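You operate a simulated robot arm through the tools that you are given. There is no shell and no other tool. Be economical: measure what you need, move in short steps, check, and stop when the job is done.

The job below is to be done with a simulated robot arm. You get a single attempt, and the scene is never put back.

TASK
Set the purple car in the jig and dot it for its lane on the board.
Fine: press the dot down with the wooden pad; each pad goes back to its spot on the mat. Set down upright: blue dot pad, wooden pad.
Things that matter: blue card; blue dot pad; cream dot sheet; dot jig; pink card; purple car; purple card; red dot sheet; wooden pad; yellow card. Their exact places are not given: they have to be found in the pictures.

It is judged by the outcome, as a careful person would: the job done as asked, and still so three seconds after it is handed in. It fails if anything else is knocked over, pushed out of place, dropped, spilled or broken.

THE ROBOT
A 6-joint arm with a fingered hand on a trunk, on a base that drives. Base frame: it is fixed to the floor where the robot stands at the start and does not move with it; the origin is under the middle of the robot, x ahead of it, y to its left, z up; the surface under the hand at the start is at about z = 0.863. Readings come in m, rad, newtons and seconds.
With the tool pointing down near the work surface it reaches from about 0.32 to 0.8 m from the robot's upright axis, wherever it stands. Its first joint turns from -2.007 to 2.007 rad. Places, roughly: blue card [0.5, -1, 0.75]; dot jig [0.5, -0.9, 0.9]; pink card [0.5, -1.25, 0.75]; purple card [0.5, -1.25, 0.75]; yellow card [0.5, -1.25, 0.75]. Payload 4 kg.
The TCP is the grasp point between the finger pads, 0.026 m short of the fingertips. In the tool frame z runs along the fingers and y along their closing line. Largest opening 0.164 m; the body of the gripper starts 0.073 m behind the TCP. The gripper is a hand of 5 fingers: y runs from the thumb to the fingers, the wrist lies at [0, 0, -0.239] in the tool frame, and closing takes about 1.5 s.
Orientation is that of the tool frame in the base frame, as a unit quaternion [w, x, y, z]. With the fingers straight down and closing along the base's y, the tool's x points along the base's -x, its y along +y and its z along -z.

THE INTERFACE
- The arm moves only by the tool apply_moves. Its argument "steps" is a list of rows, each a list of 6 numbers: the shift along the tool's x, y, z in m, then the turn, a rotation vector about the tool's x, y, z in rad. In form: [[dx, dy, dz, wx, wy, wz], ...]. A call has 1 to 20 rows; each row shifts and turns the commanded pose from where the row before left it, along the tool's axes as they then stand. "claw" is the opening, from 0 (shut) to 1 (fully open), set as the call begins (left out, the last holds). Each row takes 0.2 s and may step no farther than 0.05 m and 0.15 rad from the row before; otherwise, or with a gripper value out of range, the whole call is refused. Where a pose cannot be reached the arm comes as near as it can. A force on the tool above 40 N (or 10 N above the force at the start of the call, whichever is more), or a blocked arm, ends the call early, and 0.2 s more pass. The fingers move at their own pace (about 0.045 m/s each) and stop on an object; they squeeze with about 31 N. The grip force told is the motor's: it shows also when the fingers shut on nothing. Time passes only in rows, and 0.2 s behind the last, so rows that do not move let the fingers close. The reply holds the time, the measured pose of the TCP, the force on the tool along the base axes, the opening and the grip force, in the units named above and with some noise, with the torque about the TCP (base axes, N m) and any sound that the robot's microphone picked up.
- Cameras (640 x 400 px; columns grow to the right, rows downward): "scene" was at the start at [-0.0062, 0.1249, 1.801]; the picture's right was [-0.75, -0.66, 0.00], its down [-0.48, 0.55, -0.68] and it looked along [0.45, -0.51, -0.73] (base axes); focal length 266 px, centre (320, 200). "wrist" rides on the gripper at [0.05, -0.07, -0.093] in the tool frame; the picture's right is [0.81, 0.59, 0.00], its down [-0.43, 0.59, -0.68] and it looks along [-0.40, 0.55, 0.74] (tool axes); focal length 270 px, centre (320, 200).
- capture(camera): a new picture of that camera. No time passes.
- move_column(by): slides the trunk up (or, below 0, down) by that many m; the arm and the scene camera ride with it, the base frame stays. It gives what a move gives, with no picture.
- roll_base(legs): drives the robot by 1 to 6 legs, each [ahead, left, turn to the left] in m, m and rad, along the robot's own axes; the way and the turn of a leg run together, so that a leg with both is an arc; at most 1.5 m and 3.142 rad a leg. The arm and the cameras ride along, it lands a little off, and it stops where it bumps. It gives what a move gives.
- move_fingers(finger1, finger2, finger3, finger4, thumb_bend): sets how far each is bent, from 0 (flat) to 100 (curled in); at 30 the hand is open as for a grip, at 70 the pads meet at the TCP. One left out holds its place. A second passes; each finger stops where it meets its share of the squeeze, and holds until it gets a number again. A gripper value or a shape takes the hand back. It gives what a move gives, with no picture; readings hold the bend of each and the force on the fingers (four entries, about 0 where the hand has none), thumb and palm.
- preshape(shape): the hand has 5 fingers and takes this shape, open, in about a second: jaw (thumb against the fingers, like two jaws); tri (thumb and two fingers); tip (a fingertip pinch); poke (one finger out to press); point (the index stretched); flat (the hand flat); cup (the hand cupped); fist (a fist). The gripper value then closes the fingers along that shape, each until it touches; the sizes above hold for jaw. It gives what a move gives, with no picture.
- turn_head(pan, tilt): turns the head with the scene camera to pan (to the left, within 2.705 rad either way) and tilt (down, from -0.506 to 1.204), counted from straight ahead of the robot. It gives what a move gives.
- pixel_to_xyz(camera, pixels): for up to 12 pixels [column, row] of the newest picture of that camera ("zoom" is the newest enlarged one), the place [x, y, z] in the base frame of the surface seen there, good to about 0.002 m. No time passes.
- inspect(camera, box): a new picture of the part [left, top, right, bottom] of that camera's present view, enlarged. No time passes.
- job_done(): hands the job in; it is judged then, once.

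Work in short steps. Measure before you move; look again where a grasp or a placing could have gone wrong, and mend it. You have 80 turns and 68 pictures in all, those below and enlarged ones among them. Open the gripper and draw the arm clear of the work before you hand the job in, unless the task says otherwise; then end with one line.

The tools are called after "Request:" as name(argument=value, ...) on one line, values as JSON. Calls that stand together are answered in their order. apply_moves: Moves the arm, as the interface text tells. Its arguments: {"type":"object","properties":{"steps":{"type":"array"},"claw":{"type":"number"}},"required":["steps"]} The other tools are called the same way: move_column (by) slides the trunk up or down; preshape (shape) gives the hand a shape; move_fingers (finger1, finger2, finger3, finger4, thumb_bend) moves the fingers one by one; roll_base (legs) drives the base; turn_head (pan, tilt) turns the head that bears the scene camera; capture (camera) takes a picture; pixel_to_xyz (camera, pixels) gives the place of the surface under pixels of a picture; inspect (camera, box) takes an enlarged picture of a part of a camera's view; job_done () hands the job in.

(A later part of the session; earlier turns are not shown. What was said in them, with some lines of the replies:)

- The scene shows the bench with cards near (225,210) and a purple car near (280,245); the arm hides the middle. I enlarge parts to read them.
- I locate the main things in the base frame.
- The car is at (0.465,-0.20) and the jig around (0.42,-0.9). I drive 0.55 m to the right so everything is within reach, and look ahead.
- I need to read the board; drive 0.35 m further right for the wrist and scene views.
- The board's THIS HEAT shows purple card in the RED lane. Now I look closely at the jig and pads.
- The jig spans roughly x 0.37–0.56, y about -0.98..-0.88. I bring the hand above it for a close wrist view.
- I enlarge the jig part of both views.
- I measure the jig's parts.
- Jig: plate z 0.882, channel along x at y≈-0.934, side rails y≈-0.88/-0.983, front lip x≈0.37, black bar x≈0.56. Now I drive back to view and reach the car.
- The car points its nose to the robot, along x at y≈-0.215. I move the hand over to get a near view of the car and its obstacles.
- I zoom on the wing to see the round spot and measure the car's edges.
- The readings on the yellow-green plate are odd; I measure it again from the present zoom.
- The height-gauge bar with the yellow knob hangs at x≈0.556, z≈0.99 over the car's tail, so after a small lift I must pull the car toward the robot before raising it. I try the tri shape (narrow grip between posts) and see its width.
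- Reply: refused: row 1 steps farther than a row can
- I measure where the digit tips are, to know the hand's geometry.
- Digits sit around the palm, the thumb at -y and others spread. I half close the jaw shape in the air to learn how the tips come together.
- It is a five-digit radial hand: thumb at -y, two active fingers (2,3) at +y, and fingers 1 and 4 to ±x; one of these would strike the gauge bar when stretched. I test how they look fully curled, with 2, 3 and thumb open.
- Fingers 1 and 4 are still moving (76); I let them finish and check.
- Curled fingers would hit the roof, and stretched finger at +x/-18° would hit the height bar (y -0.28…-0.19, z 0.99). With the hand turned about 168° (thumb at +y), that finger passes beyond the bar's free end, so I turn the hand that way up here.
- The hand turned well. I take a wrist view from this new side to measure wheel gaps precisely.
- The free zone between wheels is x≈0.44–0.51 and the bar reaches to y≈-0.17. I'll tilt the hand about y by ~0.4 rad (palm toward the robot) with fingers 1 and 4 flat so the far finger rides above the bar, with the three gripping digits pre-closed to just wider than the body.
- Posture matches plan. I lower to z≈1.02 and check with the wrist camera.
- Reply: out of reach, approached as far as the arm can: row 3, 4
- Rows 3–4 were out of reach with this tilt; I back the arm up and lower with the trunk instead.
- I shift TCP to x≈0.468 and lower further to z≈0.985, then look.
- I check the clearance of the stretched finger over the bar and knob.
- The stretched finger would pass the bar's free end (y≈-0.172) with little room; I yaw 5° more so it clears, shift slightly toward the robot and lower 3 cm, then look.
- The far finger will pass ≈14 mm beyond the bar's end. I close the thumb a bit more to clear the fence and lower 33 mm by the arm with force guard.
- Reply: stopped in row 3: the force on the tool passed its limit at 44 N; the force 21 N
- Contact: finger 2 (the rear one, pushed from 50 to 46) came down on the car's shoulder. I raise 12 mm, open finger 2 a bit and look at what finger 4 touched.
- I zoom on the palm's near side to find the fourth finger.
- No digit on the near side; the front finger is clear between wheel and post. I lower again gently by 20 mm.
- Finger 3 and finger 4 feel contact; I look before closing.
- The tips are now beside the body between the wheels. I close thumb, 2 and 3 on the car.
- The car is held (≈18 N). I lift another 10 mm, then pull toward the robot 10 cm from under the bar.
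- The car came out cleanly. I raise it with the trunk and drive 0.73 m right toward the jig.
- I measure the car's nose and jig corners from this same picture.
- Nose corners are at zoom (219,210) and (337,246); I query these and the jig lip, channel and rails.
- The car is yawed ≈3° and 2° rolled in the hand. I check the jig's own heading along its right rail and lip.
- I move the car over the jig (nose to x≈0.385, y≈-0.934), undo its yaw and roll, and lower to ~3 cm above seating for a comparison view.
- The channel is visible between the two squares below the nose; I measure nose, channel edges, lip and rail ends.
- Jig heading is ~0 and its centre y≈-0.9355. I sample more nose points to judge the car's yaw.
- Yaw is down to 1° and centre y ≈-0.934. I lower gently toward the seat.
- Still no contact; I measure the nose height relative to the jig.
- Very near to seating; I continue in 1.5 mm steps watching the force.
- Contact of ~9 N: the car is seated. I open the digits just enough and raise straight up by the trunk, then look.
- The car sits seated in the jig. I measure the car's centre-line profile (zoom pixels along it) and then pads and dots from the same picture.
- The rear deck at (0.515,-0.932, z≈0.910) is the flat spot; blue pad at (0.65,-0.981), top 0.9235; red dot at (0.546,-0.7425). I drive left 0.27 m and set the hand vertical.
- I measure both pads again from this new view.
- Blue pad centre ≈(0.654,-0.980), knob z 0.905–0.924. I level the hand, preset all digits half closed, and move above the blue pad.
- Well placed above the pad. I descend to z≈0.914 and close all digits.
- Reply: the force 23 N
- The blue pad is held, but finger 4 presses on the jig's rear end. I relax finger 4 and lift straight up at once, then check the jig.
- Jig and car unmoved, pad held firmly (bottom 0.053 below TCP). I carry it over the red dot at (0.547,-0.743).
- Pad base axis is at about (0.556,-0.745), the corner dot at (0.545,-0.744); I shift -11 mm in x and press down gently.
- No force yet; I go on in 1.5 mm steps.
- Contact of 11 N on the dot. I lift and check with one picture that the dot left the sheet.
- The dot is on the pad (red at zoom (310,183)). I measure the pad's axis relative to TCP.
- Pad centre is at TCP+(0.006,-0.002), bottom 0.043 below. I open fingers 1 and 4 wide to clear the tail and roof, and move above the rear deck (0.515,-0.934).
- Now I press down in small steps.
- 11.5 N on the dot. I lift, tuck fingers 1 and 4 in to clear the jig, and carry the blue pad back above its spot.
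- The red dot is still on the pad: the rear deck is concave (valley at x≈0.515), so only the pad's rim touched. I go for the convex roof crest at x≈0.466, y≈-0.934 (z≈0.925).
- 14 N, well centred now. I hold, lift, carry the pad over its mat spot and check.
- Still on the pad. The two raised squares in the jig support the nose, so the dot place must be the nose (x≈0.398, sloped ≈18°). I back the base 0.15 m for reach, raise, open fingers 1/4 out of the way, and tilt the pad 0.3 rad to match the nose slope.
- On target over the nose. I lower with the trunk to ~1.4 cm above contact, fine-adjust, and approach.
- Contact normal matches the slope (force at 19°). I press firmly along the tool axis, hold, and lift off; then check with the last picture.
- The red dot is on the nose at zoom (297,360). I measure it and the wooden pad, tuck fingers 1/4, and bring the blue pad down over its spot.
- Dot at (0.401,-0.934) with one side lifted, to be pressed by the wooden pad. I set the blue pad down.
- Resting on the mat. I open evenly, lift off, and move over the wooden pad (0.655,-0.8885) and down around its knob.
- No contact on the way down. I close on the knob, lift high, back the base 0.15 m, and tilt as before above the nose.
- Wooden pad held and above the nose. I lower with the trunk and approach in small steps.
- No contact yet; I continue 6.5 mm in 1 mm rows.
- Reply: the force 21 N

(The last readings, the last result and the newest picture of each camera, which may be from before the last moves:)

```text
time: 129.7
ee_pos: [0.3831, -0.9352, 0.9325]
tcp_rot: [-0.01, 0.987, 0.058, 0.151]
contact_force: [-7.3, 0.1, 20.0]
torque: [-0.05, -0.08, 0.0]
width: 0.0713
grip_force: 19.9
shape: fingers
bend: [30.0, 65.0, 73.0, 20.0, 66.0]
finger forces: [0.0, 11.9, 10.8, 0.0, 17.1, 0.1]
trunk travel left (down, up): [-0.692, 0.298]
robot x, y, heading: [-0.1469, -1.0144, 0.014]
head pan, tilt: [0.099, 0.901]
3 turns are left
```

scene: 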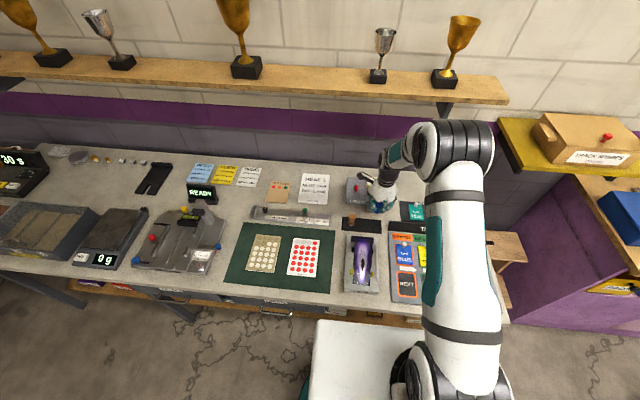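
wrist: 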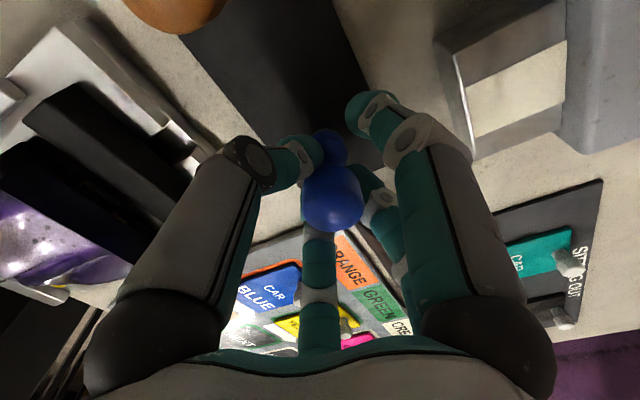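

Pressed with 21 N, normal to the nose. Now I lift off, undo the tilt, drive back in, and bring the wooden pad over its spot.

Request:
apply_moves(steps=[[0, 0, -0.005, 0, 0, 0], [0, 0, -0.02, 0, 0, 0], [0, 0, -0.02, 0, 0, 0], [0, 0, 0, 0, 0, 0]])

Request:
move_column(by=0.19)

Request:
apply_moves(steps=[[0, 0, 0, 0, -0.1, 0], [0, 0, 0, 0, -0.1, 0], [0, 0, 0, 0, -0.1, 0], [0, 0, 0, 0, 0, 0]])

Request:
move_fingers(finger1=57, finger4=58)

Request:
roll_base(legs=[[0.15, 0, 0]])

Request:
apply_moves(steps=[[0.0462, -0.0107, 0, 0, 0, 0], [0.0462, -0.0107, 0, 0, 0, 0], [0.0462, -0.0107, 0, 0, 0, 0], [0, 0, 0.045, 0, 0, 0], [0, 0, 0.045, 0, 0, 0], [0, 0, 0.045, 0, 0, 0], [0, 0, 0.03, 0, 0, 0], [0, 0, 0, 0, 0, 0]])

```text
time: 130.7
ee_pos: [0.3712, -0.9388, 0.9752]
tcp_rot: [-0.01, 0.987, 0.058, 0.149]
contact_force: [0.1, -0.5, -0.7]
torque: [0.02, 0.02, -0.03]
width: 0.0711
grip_force: 15.3
shape: fingers
bend: [30.0, 65.0, 73.0, 20.0, 66.0]
finger forces: [0.0, 8.2, 8.1, 0.0, 13.5, 0.0]
trunk travel left (down, up): [-0.692, 0.298]
robot x, y, heading: [-0.1512, -1.0171, 0.012]
head pan, tilt: [0.099, 0.901]
```

```text
time: 132.8
ee_pos: [0.3721, -0.9375, 1.1643]
tcp_rot: [-0.01, 0.987, 0.058, 0.151]
contact_force: [0.5, -0.2, -0.9]
torque: [-0.03, 0.04, 0.04]
width: 0.0712
grip_force: 15.4
shape: fingers
bend: [30.0, 65.0, 73.0, 20.0, 66.0]
finger forces: [0.0, 8.1, 8.1, 0.0, 13.5, 0.0]
trunk travel left (down, up): [-0.882, 0.108]
robot x, y, heading: [-0.1475, -1.0203, 0.013]
head pan, tilt: [0.099, 0.901]
```

```text
time: 133.8
ee_pos: [0.3711, -0.9387, 1.1648]
tcp_rot: [-0.001, 0.998, 0.059, 0.001]
contact_force: [-0.4, 0.5, -1.2]
torque: [0.01, 0.0, 0.01]
width: 0.0711
grip_force: 14.8
shape: fingers
bend: [30.0, 65.0, 73.0, 20.0, 66.0]
finger forces: [0.0, 8.2, 8.0, 0.0, 13.4, 0.1]
trunk travel left (down, up): [-0.882, 0.108]
robot x, y, heading: [-0.1469, -1.0232, 0.012]
head pan, tilt: [0.099, 0.901]
```

```text
time: 134.8
ee_pos: [0.371, -0.9375, 1.1648]
tcp_rot: [0.0, 0.998, 0.059, 0.001]
contact_force: [0.2, -0.7, 0.0]
torque: [-0.03, -0.01, 0.03]
width: 0.0203
grip_force: 14.6
shape: fingers
bend: [56.0, 65.0, 73.0, 57.0, 66.0]
finger forces: [0.0, 8.3, 7.9, 0.0, 13.4, 0.0]
trunk travel left (down, up): [-0.882, 0.108]
robot x, y, heading: [-0.1478, -1.0159, 0.013]
head pan, tilt: [0.099, 0.901]
```

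```text
time: 136.2
ee_pos: [0.5186, -0.9358, 1.1634]
tcp_rot: [-0.001, 0.998, 0.059, 0.0]
contact_force: [-0.5, 0.4, -0.9]
torque: [0.01, -0.01, 0.02]
width: 0.0204
grip_force: 14.5
shape: fingers
bend: [56.0, 65.0, 73.0, 57.0, 66.0]
finger forces: [0.0, 8.1, 8.0, 0.0, 13.4, 0.0]
trunk travel left (down, up): [-0.882, 0.108]
robot x, y, heading: [-0.0026, -1.0187, 0.009]
head pan, tilt: [0.099, 0.901]
```

```text
time: 137.9
ee_pos: [0.6476, -0.8895, 1.0007]
tcp_rot: [-0.001, 0.998, 0.058, 0.0]
contact_force: [0.5, 0.1, -1.0]
torque: [0.01, 0.0, 0.05]
width: 0.0201
grip_force: 15.0
shape: fingers
bend: [56.0, 65.0, 73.0, 57.0, 66.0]
finger forces: [0.1, 8.3, 7.9, 0.0, 13.4, 0.0]
trunk travel left (down, up): [-0.882, 0.108]
robot x, y, heading: [-0.0052, -1.0152, 0.011]
head pan, tilt: [0.099, 0.901]
2 turns are left
```

I correct 5 mm in x, set the wooden pad down, release evenly and withdraw upward.

Request:
apply_moves(steps=[[0.005, -0.0009, 0, 0, 0, 0], [0, 0, 0.04, 0, 0, 0], [0, 0, 0.03, 0, 0, 0], [0, 0, 0.012, 0, 0, 0], [0, 0, 0.004, 0, 0, 0], [0, 0, 0.003, 0, 0, 0], [0, 0, 0.002, 0, 0, 0], [0, 0, 0.0018, 0, 0, 0], [0, 0, 0, 0, 0, 0]])

Request:
move_fingers(finger2=48, finger3=50, thumb_bend=48)

Request:
apply_moves(steps=[[0, 0, -0.02, 0, 0, 0], [0, 0, -0.04, 0, 0, 0], [0, 0, -0.045, 0, 0, 0], [0, 0, -0.045, 0, 0, 0], [0, 0, -0.045, 0, 0, 0], [0, 0, -0.045, 0, 0, 0], [0, 0, 0, 0, 0, 0]])

Request:
preshape(shape="jaw")

```text
time: 139.9
ee_pos: [0.6563, -0.8876, 0.9079]
tcp_rot: [-0.001, 0.998, 0.058, 0.002]
contact_force: [0.8, -0.1, 8.0]
torque: [0.0, -0.03, 0.02]
width: 0.0203
grip_force: 15.8
shape: fingers
bend: [56.0, 65.0, 73.0, 57.0, 66.0]
finger forces: [0.0, 8.8, 8.1, 0.0, 14.1, 0.1]
trunk travel left (down, up): [-0.882, 0.108]
robot x, y, heading: [-0.0035, -1.019, 0.009]
head pan, tilt: [0.099, 0.901]
```

```text
time: 140.9
ee_pos: [0.6557, -0.8874, 0.9065]
tcp_rot: [-0.001, 0.998, 0.059, 0.001]
contact_force: [0.4, -0.1, -0.1]
torque: [-0.01, -0.05, 0.0]
width: 0.0388
grip_force: 0.1
shape: fingers
bend: [56.0, 48.0, 50.0, 57.0, 48.0]
finger forces: [0.1, 0.0, 0.1, 0.0, 0.1, 0.0]
trunk travel left (down, up): [-0.882, 0.108]
robot x, y, heading: [-0.0039, -1.02, 0.011]
head pan, tilt: [0.099, 0.901]
```

```text
time: 142.6
ee_pos: [0.6565, -0.8869, 1.1446]
tcp_rot: [-0.001, 0.998, 0.059, 0.0]
contact_force: [-0.2, -0.4, -0.1]
torque: [0.01, 0.0, 0.0]
width: 0.0391
grip_force: 0.1
shape: fingers
bend: [56.0, 48.0, 50.0, 57.0, 48.0]
finger forces: [0.0, 0.1, 0.1, 0.0, 0.0, 0.1]
trunk travel left (down, up): [-0.882, 0.108]
robot x, y, heading: [-0.007, -1.016, 0.015]
head pan, tilt: [0.099, 0.901]
```

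```text
time: 143.4
ee_pos: [0.6572, -0.8869, 1.145]
tcp_rot: [-0.001, 0.998, 0.059, 0.001]
contact_force: [0.2, -0.7, 0.1]
torque: [-0.03, 0.02, 0.05]
width: 0.164
grip_force: 0.1
shape: jaw
bend: [30.0, 30.0, 30.0, 30.0, 30.0]
finger forces: [0.0, 0.0, 0.0, 0.0, 0.1, 0.0]
trunk travel left (down, up): [-0.882, 0.108]
robot x, y, heading: [-0.0079, -1.0169, 0.013]
head pan, tilt: [0.099, 0.901]
1 turns are left
```

The wooden pad touched down with about 8 N and was let go cleanly; the hand is open and clear at z≈1.145, so I hand the job in.

Request:
job_done()

```text
The job is handed in.
```

I've handed the job in: the purple car is in the jig with a red dot on its nose for the RED lane, and both pads are back on the mat. I had no pictures left to check the dot after the wooden pad pressed it, or how either pad came to rest. I placed the pads by force and position readings, and the blue one may be a few millimetres off its spot.
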